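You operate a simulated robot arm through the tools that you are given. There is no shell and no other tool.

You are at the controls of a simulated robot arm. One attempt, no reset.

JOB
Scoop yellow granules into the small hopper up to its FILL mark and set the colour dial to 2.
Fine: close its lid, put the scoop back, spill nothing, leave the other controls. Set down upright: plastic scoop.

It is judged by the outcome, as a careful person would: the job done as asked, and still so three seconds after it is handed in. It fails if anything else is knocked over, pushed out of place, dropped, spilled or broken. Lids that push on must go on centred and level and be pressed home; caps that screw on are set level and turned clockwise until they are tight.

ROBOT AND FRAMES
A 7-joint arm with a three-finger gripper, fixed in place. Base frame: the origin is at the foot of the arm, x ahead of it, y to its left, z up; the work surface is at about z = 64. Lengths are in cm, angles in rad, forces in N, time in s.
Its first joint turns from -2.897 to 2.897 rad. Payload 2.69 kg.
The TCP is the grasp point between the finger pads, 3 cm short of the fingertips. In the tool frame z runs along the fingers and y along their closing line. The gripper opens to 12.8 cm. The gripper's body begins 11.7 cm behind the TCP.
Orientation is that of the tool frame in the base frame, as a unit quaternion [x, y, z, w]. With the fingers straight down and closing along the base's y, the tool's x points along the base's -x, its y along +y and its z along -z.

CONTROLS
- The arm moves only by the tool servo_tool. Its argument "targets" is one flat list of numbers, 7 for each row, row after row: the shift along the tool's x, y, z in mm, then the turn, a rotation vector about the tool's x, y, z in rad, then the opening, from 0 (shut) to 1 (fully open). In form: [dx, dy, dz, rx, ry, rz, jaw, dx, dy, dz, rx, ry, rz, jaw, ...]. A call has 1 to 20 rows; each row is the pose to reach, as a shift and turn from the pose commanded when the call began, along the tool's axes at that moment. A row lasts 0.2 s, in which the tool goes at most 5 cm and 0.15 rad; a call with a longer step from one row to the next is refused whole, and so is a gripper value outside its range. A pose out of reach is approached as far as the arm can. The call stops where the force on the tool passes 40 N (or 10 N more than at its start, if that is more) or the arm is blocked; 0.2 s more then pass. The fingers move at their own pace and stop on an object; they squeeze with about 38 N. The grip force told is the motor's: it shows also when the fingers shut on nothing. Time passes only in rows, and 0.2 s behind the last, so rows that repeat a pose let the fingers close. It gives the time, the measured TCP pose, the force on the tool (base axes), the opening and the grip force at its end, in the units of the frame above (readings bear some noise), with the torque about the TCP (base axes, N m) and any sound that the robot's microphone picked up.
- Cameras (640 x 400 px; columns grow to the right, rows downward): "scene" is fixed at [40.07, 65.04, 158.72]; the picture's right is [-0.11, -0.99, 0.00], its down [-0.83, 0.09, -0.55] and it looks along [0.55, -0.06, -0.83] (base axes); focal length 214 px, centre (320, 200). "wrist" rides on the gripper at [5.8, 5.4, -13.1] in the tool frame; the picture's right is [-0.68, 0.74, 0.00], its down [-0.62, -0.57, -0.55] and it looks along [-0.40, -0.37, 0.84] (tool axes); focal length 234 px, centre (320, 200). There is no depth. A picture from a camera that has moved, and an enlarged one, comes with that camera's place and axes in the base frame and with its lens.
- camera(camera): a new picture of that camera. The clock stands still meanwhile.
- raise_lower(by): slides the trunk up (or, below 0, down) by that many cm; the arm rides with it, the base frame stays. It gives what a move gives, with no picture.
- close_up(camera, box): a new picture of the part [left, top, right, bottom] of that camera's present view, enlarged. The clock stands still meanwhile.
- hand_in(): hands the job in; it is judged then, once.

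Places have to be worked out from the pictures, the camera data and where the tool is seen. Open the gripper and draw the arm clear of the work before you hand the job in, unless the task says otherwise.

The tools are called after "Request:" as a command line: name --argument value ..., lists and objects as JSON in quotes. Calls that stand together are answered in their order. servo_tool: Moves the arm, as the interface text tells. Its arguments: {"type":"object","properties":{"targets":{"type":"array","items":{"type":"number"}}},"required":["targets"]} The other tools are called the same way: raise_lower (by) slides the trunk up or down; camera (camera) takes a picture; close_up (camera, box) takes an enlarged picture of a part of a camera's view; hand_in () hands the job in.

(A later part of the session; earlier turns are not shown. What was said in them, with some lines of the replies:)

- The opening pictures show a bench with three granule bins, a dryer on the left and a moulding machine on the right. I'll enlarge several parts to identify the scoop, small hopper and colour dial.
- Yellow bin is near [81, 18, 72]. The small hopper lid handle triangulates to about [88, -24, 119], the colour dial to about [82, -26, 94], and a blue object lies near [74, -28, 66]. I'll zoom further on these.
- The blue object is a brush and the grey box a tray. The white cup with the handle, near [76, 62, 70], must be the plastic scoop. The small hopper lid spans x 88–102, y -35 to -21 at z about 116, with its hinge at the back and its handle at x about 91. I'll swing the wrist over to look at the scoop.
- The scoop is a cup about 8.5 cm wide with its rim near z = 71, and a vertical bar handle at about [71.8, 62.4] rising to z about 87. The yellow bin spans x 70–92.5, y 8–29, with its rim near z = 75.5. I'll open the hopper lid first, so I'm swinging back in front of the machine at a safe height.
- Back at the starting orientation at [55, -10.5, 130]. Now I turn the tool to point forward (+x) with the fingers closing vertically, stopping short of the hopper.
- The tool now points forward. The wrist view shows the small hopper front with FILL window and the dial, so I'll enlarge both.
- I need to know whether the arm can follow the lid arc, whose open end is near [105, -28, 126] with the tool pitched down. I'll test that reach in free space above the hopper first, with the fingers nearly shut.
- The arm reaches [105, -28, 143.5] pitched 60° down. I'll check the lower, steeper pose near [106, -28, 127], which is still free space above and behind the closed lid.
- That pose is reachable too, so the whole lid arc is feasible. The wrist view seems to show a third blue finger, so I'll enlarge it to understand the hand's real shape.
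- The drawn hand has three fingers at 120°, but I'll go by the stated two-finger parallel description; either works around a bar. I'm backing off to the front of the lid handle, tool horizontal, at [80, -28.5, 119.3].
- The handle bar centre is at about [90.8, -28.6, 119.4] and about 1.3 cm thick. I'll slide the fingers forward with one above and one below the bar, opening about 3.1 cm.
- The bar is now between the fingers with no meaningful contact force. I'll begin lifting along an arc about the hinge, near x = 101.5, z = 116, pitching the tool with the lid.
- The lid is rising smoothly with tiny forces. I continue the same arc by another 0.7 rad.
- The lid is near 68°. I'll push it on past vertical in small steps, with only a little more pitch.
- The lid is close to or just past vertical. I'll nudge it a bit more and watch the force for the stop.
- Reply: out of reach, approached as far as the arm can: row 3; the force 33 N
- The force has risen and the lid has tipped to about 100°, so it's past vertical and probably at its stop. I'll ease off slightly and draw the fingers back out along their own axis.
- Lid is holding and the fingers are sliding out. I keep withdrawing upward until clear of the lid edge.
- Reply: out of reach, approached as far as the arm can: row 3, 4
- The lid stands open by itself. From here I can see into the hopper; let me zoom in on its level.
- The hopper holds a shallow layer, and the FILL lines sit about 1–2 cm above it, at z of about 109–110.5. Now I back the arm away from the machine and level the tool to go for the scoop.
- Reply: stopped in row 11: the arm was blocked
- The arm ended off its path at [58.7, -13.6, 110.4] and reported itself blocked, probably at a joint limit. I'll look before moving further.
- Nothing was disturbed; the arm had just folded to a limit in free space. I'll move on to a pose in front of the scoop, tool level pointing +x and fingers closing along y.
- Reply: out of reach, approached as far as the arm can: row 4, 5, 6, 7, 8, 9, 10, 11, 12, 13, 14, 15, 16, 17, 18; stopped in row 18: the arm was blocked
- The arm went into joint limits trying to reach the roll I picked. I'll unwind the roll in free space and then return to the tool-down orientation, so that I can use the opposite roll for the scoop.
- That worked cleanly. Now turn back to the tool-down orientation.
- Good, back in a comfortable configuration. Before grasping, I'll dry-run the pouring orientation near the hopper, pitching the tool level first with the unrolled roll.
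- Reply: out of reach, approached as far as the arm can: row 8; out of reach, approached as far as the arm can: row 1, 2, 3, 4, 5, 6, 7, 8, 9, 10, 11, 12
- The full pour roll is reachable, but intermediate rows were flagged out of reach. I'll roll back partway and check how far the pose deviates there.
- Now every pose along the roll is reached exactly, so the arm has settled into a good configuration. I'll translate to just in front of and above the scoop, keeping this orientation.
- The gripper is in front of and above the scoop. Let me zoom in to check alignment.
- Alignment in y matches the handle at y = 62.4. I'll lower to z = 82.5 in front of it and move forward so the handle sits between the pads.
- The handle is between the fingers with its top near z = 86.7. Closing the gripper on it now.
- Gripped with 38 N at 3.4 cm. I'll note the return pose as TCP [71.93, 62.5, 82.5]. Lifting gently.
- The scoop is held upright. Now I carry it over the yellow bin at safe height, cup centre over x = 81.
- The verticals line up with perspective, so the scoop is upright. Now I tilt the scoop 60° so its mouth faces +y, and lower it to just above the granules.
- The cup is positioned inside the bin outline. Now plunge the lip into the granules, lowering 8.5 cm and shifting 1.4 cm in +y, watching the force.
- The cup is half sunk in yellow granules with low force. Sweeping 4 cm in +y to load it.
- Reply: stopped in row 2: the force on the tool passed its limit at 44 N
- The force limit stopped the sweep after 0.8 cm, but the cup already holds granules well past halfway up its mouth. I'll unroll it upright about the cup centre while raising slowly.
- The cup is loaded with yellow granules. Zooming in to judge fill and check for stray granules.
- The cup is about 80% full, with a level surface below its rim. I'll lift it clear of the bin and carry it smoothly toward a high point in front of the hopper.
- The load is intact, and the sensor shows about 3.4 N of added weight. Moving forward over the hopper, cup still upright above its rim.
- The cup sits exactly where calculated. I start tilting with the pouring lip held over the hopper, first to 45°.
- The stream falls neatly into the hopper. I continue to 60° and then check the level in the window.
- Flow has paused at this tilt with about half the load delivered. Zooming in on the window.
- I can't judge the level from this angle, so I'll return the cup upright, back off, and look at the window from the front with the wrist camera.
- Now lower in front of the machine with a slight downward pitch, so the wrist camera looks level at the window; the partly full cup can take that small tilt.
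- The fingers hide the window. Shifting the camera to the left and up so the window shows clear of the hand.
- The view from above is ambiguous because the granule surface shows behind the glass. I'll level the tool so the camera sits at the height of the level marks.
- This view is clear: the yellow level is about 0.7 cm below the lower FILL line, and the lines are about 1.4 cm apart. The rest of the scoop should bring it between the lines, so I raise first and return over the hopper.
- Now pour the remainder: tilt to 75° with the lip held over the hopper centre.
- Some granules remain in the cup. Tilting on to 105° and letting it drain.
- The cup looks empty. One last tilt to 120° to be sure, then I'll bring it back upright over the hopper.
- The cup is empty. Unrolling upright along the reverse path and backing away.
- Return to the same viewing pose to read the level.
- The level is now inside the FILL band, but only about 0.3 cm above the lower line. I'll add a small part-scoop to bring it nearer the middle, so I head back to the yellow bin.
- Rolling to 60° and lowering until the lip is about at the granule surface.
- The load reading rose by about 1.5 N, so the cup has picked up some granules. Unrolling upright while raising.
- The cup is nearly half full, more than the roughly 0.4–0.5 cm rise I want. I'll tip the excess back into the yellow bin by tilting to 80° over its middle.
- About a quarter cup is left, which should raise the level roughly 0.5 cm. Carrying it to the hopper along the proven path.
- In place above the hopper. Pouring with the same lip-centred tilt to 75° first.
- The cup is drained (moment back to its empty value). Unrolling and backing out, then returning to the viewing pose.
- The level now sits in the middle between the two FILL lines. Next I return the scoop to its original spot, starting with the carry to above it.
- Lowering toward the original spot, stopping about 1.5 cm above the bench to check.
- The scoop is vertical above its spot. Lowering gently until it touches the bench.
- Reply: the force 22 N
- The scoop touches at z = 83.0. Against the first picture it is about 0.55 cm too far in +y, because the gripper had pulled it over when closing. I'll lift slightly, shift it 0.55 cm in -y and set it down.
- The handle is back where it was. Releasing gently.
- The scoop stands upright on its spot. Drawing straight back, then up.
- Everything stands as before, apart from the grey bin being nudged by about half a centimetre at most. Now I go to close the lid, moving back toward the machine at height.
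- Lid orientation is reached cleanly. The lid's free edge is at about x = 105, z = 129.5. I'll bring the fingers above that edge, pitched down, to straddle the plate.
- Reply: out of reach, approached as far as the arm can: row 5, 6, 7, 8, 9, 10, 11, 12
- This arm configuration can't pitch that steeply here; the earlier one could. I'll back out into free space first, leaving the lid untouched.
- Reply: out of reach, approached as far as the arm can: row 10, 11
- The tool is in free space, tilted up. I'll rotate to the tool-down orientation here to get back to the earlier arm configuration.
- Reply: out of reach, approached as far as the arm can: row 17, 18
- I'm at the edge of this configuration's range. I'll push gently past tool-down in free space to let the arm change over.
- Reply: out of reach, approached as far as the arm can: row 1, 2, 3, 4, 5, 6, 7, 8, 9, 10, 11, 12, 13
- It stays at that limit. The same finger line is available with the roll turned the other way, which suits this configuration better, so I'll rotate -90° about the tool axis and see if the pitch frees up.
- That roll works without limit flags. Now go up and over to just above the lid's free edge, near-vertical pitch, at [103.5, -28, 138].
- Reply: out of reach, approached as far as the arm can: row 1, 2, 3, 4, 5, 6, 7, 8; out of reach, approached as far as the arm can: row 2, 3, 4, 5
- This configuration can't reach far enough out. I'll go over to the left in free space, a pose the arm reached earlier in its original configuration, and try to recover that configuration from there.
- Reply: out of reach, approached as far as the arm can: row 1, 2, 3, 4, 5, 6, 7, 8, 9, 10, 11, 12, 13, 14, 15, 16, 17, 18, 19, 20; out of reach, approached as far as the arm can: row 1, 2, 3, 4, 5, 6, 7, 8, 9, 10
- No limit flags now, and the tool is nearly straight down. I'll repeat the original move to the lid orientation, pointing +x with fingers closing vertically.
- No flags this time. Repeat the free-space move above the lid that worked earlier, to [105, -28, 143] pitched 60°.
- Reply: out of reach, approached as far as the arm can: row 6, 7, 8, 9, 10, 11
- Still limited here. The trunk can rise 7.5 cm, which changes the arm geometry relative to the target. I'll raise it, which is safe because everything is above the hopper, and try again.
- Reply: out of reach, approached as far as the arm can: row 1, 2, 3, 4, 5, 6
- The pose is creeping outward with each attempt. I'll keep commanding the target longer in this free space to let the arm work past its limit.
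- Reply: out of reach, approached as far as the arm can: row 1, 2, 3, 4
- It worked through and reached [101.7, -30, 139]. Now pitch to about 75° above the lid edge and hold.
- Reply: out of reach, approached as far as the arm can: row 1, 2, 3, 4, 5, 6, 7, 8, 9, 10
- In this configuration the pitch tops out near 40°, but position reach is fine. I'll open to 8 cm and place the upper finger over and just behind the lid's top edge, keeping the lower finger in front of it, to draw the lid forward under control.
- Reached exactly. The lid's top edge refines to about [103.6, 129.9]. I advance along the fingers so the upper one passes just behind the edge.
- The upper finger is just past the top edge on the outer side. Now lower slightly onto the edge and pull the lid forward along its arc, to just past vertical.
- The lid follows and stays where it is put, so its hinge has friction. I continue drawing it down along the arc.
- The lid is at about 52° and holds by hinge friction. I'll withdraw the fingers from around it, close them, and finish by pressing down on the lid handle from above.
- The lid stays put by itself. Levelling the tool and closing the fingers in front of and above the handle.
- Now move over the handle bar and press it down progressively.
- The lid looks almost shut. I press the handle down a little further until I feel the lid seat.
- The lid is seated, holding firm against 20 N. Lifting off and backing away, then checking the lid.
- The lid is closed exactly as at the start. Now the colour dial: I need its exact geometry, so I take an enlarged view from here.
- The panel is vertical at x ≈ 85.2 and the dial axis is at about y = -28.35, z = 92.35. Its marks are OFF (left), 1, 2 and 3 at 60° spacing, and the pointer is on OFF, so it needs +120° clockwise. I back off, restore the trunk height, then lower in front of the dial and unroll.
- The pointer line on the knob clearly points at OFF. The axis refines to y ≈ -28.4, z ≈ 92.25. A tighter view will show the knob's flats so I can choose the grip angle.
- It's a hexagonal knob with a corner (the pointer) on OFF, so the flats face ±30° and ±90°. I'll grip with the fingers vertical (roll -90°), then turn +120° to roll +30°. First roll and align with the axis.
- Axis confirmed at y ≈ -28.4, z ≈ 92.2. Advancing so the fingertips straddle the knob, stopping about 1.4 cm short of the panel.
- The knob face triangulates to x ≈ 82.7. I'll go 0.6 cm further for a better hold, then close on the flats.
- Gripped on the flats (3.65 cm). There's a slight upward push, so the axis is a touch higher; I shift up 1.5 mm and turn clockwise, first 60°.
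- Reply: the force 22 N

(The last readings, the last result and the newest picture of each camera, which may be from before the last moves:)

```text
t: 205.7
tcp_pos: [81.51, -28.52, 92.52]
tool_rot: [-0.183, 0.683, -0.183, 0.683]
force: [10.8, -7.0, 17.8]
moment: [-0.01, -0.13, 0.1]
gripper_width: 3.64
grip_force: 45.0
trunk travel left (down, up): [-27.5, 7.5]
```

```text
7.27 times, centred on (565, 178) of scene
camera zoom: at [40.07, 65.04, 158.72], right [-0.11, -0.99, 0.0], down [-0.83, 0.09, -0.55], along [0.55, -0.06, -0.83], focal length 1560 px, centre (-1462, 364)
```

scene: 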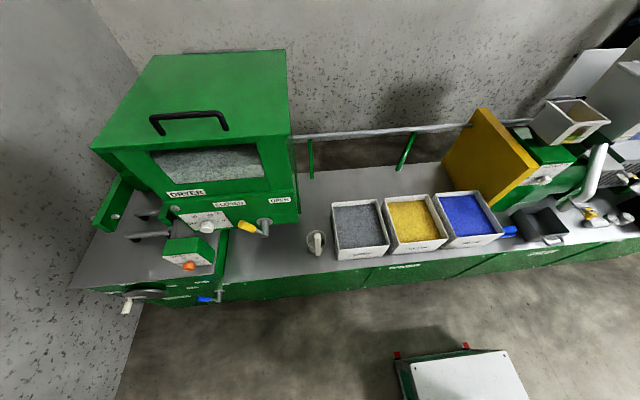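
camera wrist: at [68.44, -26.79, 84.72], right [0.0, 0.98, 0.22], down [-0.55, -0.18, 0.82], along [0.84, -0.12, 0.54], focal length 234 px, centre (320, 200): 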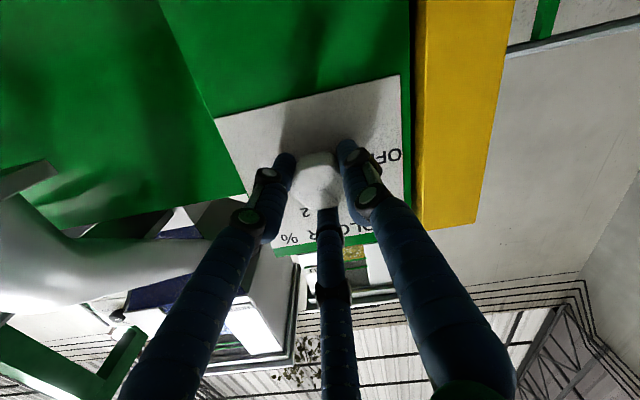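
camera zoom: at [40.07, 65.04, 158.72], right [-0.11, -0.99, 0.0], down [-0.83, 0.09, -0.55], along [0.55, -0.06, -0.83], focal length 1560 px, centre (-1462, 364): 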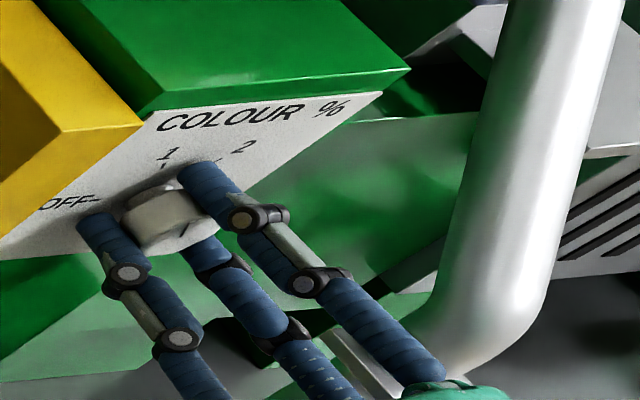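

Request:
close_up --camera "wrist" --box '[280, 140, 360, 220]'

Request:
close_up --camera "scene" --box '[538, 168, 568, 192]'

```text
5.00 times, centred on (320, 180) of wrist
camera zoom: at [68.44, -26.79, 84.72], right [0.0, 0.98, 0.22], down [-0.55, -0.18, 0.82], along [0.84, -0.12, 0.54], focal length 1171 px, centre (320, 300)
```

zoom: 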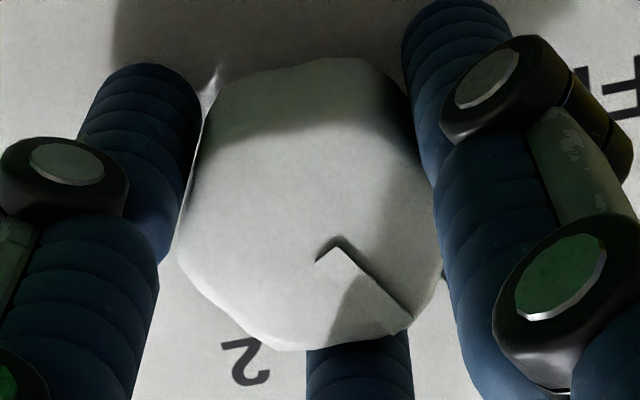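

```text
16.00 times, centred on (553, 180) of scene
camera zoom: at [40.07, 65.04, 158.72], right [-0.11, -0.99, 0.0], down [-0.83, 0.09, -0.55], along [0.55, -0.06, -0.83], focal length 3432 px, centre (-3408, 520)
```

zoom: 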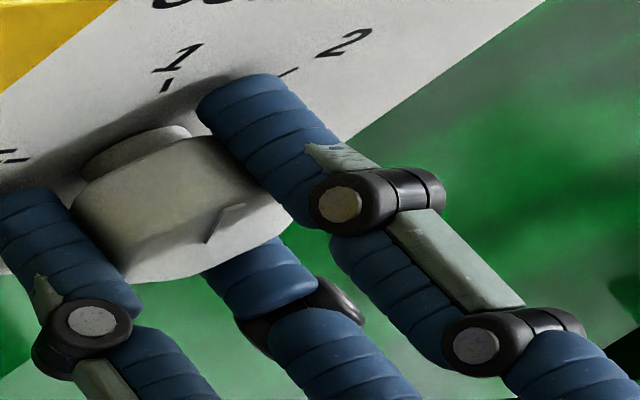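

The pointer has moved to "1" (about 55–60°). I'll continue the second 60° with a small upward centring correction.

Request:
servo_tool --targets '[-1, -1.2, 0, 0, 0, 0, 0, -1, -1.2, 0, 0, 0, 0.131, 0, -1, -1.2, 0, 0, 0, 0.262, 0, -1, -1.2, 0, 0, 0, 0.393, 0, -1, -1.2, 0, 0, 0, 0.524, 0, -1, -1.2, 0, 0, 0, 0.654, 0, -1, -1.2, 0, 0, 0, 0.785, 0, -1, -1.2, 0, 0, 0, 0.916, 0, -1, -1.2, 0, 0, 0, 1.047, 0]'

Request:
close_up --camera "wrist" --box '[260, 120, 380, 230]'

Request:
close_up --camera "scene" --box '[538, 168, 568, 192]'

```text
t: 207.7
tcp_pos: [81.49, -28.46, 92.45]
tool_rot: [0.182, 0.684, 0.184, 0.682]
force: [16.0, -0.3, 6.7]
moment: [0.02, 0.01, -0.11]
gripper_width: 3.68
grip_force: 44.5
trunk travel left (down, up): [-27.5, 7.5]
```

```text
3.64 times, centred on (320, 175) of wrist
camera zoom: at [68.41, -20.96, 90.14], right [0.0, 0.3, 0.95], down [-0.55, -0.8, 0.25], along [0.84, -0.52, 0.16], focal length 852 px, centre (320, 291)
```

zoom: 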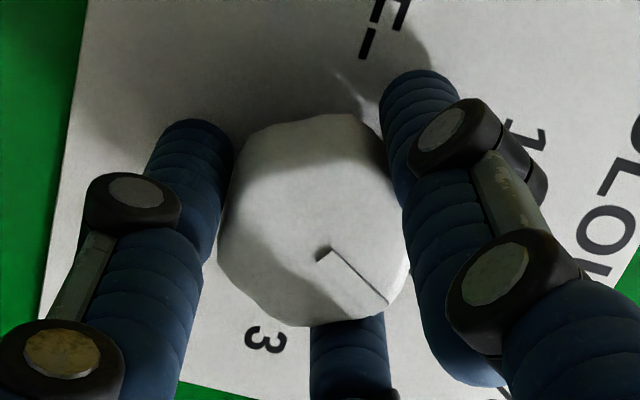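

```text
16.00 times, centred on (553, 180) of scene
camera zoom: at [40.07, 65.04, 158.72], right [-0.11, -0.99, 0.0], down [-0.83, 0.09, -0.55], along [0.55, -0.06, -0.83], focal length 3432 px, centre (-3408, 520)
```

zoom: 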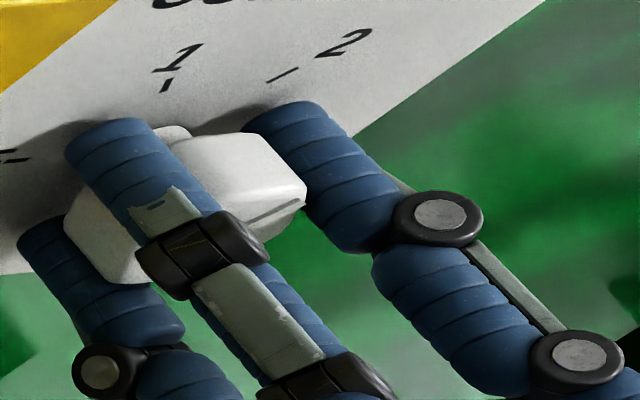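

The pointer now reads about 115–120°, on "2". Releasing and backing straight out to verify.

Request:
servo_tool --targets '[0, 0, 0, 0, 0, 0, 0.3, 0, 0, 0, 0, 0, 0, 0.4, 0, 0, 0, 0, 0, 0, 0.47, 0, 0, -20, 0, 0, 0, 0.47, 0, 0, -50, 0, 0, 0, 0.47, 0, 0, -90, 0, 0, 0, 0.47]'

Request:
camera --camera "wrist"

Request:
close_up --camera "scene" --box '[535, 150, 590, 195]'

```text
t: 209.1
tcp_pos: [72.21, -28.53, 92.87]
tool_rot: [0.183, 0.684, 0.183, 0.682]
force: [0.2, 0.9, 0.8]
moment: [-0.03, 0.07, 0.0]
gripper_width: 6.02
grip_force: 0.1
trunk travel left (down, up): [-27.5, 7.5]
```

```text
taken
camera wrist: at [59.11, -21.03, 90.49], right [0.0, 0.3, 0.95], down [-0.55, -0.8, 0.25], along [0.84, -0.52, 0.16], focal length 234 px, centre (320, 200)
```

wrist: 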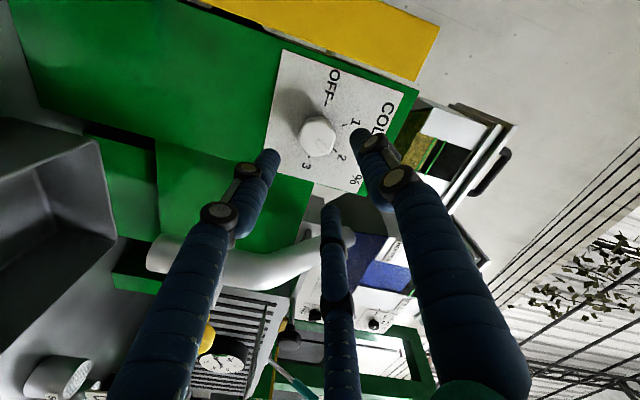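

```text
8.89 times, centred on (562, 172) of scene
camera zoom: at [40.07, 65.04, 158.72], right [-0.11, -0.99, 0.0], down [-0.83, 0.09, -0.55], along [0.55, -0.06, -0.83], focal length 1906 px, centre (-1836, 444)
```

zoom: 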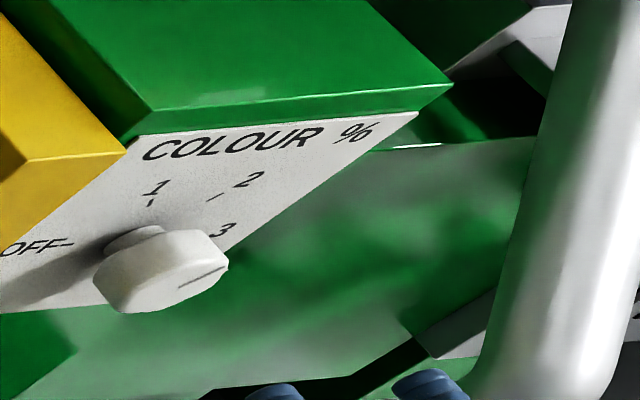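

Request:
close_up --camera "wrist" --box '[265, 70, 375, 180]'

```text
3.64 times, centred on (320, 125) of wrist
camera zoom: at [59.11, -21.03, 90.49], right [0.0, 0.3, 0.95], down [-0.55, -0.8, 0.25], along [0.84, -0.52, 0.16], focal length 852 px, centre (320, 473)
```

zoom: 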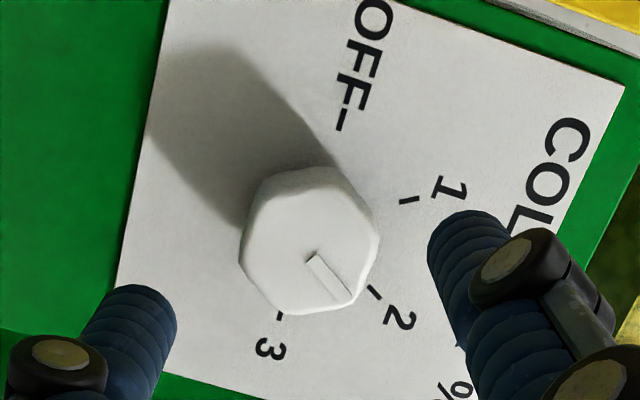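

The pointer lines up with the "2" tick, measured at about 121° against 120°. Now I raise the arm clear and do a final check of the whole scene.

Request:
servo_tool --targets '[-15, -10, -10, 0, 0, 0, 0.55, -45, 20, -15, 0, 0, 0, 0.6, -80, 40, -15, 0, 0, 0, 0.6, -115, 60, -15, 0, 0, 0, 0.6, -150, 80, -15, 0, 0, 0, 0.6, -185, 100, -15, 0, 0, 0, 0.6, -220, 120, -15, 0, 0, 0, 0.6, -255, 140, -15, 0, 0, 0, 0.6, -290, 160, -15, 0, 0, 0, 0.6]'

Request:
camera --camera "scene"

Request:
close_up --camera "scene" --box '[290, 150, 530, 300]'

Request:
close_up --camera "scene" --box '[480, 60, 640, 260]'

Request:
close_up --camera "scene" --box '[295, 220, 345, 265]'

```text
t: 211.1
tcp_pos: [70.95, -29.42, 125.84]
tool_rot: [0.182, 0.685, 0.183, 0.682]
force: [-0.7, -0.2, -1.5]
moment: [0.01, -0.05, -0.02]
gripper_width: 7.69
grip_force: 0.0
trunk travel left (down, up): [-27.5, 7.5]
```

```text
taken
```

scene: 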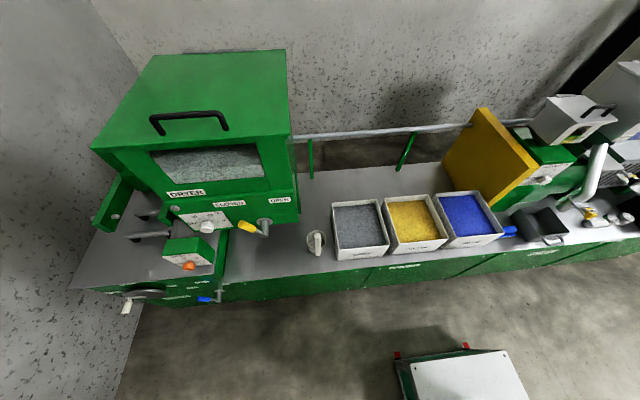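

```text
2.67 times, centred on (410, 225) of scene
camera zoom: at [40.07, 65.04, 158.72], right [-0.11, -0.99, 0.0], down [-0.83, 0.09, -0.55], along [0.55, -0.06, -0.83], focal length 572 px, centre (80, 133)
```

zoom: 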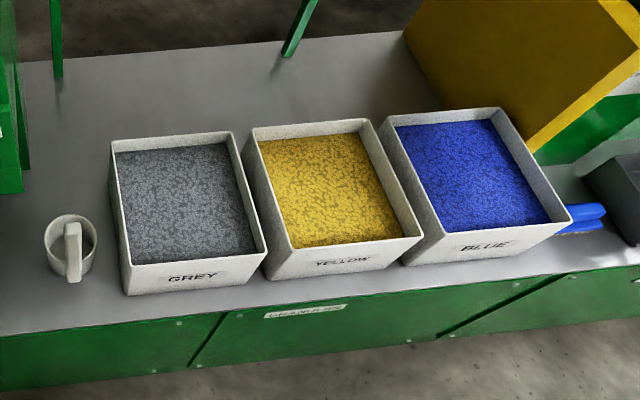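

```text
2.00 times, centred on (560, 160) of scene
camera zoom: at [40.07, 65.04, 158.72], right [-0.11, -0.99, 0.0], down [-0.83, 0.09, -0.55], along [0.55, -0.06, -0.83], focal length 429 px, centre (-160, 280)
```

zoom: 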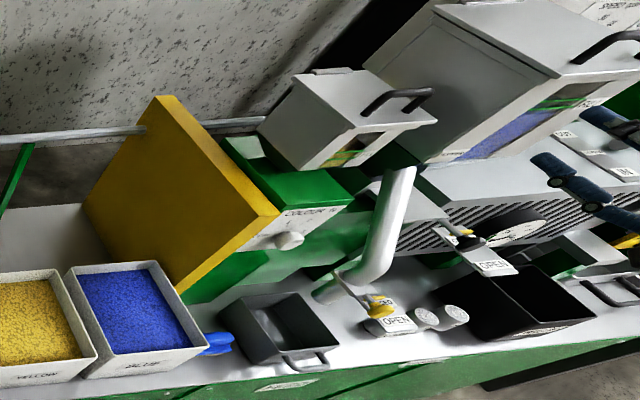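

```text
8.89 times, centred on (320, 242) of scene
camera zoom: at [40.07, 65.04, 158.72], right [-0.11, -0.99, 0.0], down [-0.83, 0.09, -0.55], along [0.55, -0.06, -0.83], focal length 1906 px, centre (320, -178)
```

zoom: 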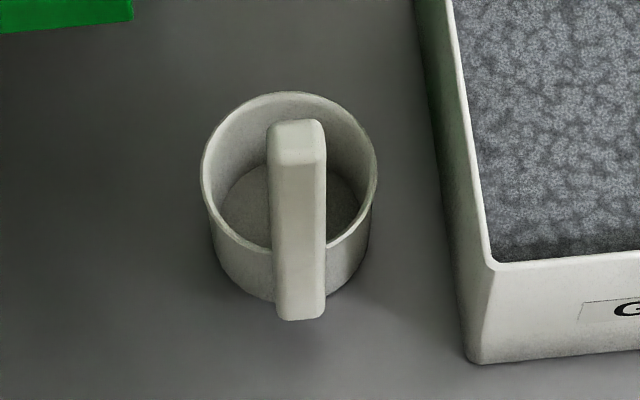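

Everything is in place: scoop upright on its spot, lid closed, dial on 2, no spilled granules visible. I did nudge the grey bin about half a centimetre. I'll open the gripper fully and raise the arm a little further before handing in.

Request:
servo_tool --targets '[-30, 20, 0, 0, 0, 0, 0.8, -60, 40, 0, 0, 0, 0, 1, -80, 55, 0, 0, 0, 0, 1, -80, 55, 0, 0, 0, 0, 1]'

Request:
close_up --camera "scene" --box '[520, 80, 620, 190]'

```text
t: 212.1
tcp_pos: [70.87, -28.33, 135.33]
tool_rot: [0.182, 0.684, 0.183, 0.682]
force: [0.0, 0.2, -0.3]
moment: [-0.02, 0.03, -0.01]
gripper_width: 12.79
grip_force: 0.1
trunk travel left (down, up): [-27.5, 7.5]
```

```text
3.64 times, centred on (570, 135) of scene
camera zoom: at [40.07, 65.04, 158.72], right [-0.11, -0.99, 0.0], down [-0.83, 0.09, -0.55], along [0.55, -0.06, -0.83], focal length 780 px, centre (-589, 436)
```

zoom: 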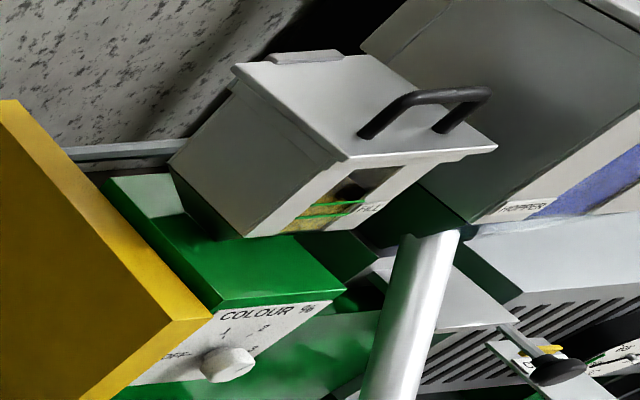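

The hopper is filled to between the FILL lines with its lid shut. The dial is on 2, the scoop is back upright, and the arm is clear with the gripper open. Handing in.

Request:
hand_in

```text
The job is handed in.
```

The job is done and handed in. I don't have the verdict yet.

- **Hopper:** the yellow granules sit about midway between the two green FILL lines, read through the front window before I closed the lid. It took one full scoop and a small top-up.
- **Dial:** the pointer lines up with the 2 mark. I didn't touch any other control.
- **Lid:** it is closed, and it held firm when I pressed the handle down with about 20 N.
- **Scoop:** it is empty and standing upright where it started.
- **Spills:** I saw no granules outside the bins or the hopper in the final pictures.

**Grey bin:** while I was scooping, the arm hit something and stopped at its force limit, most likely a finger against the grey bin. The bin's front edge moved about half a centimetre and turned very slightly. I left it there because pushing it back could have moved it further.
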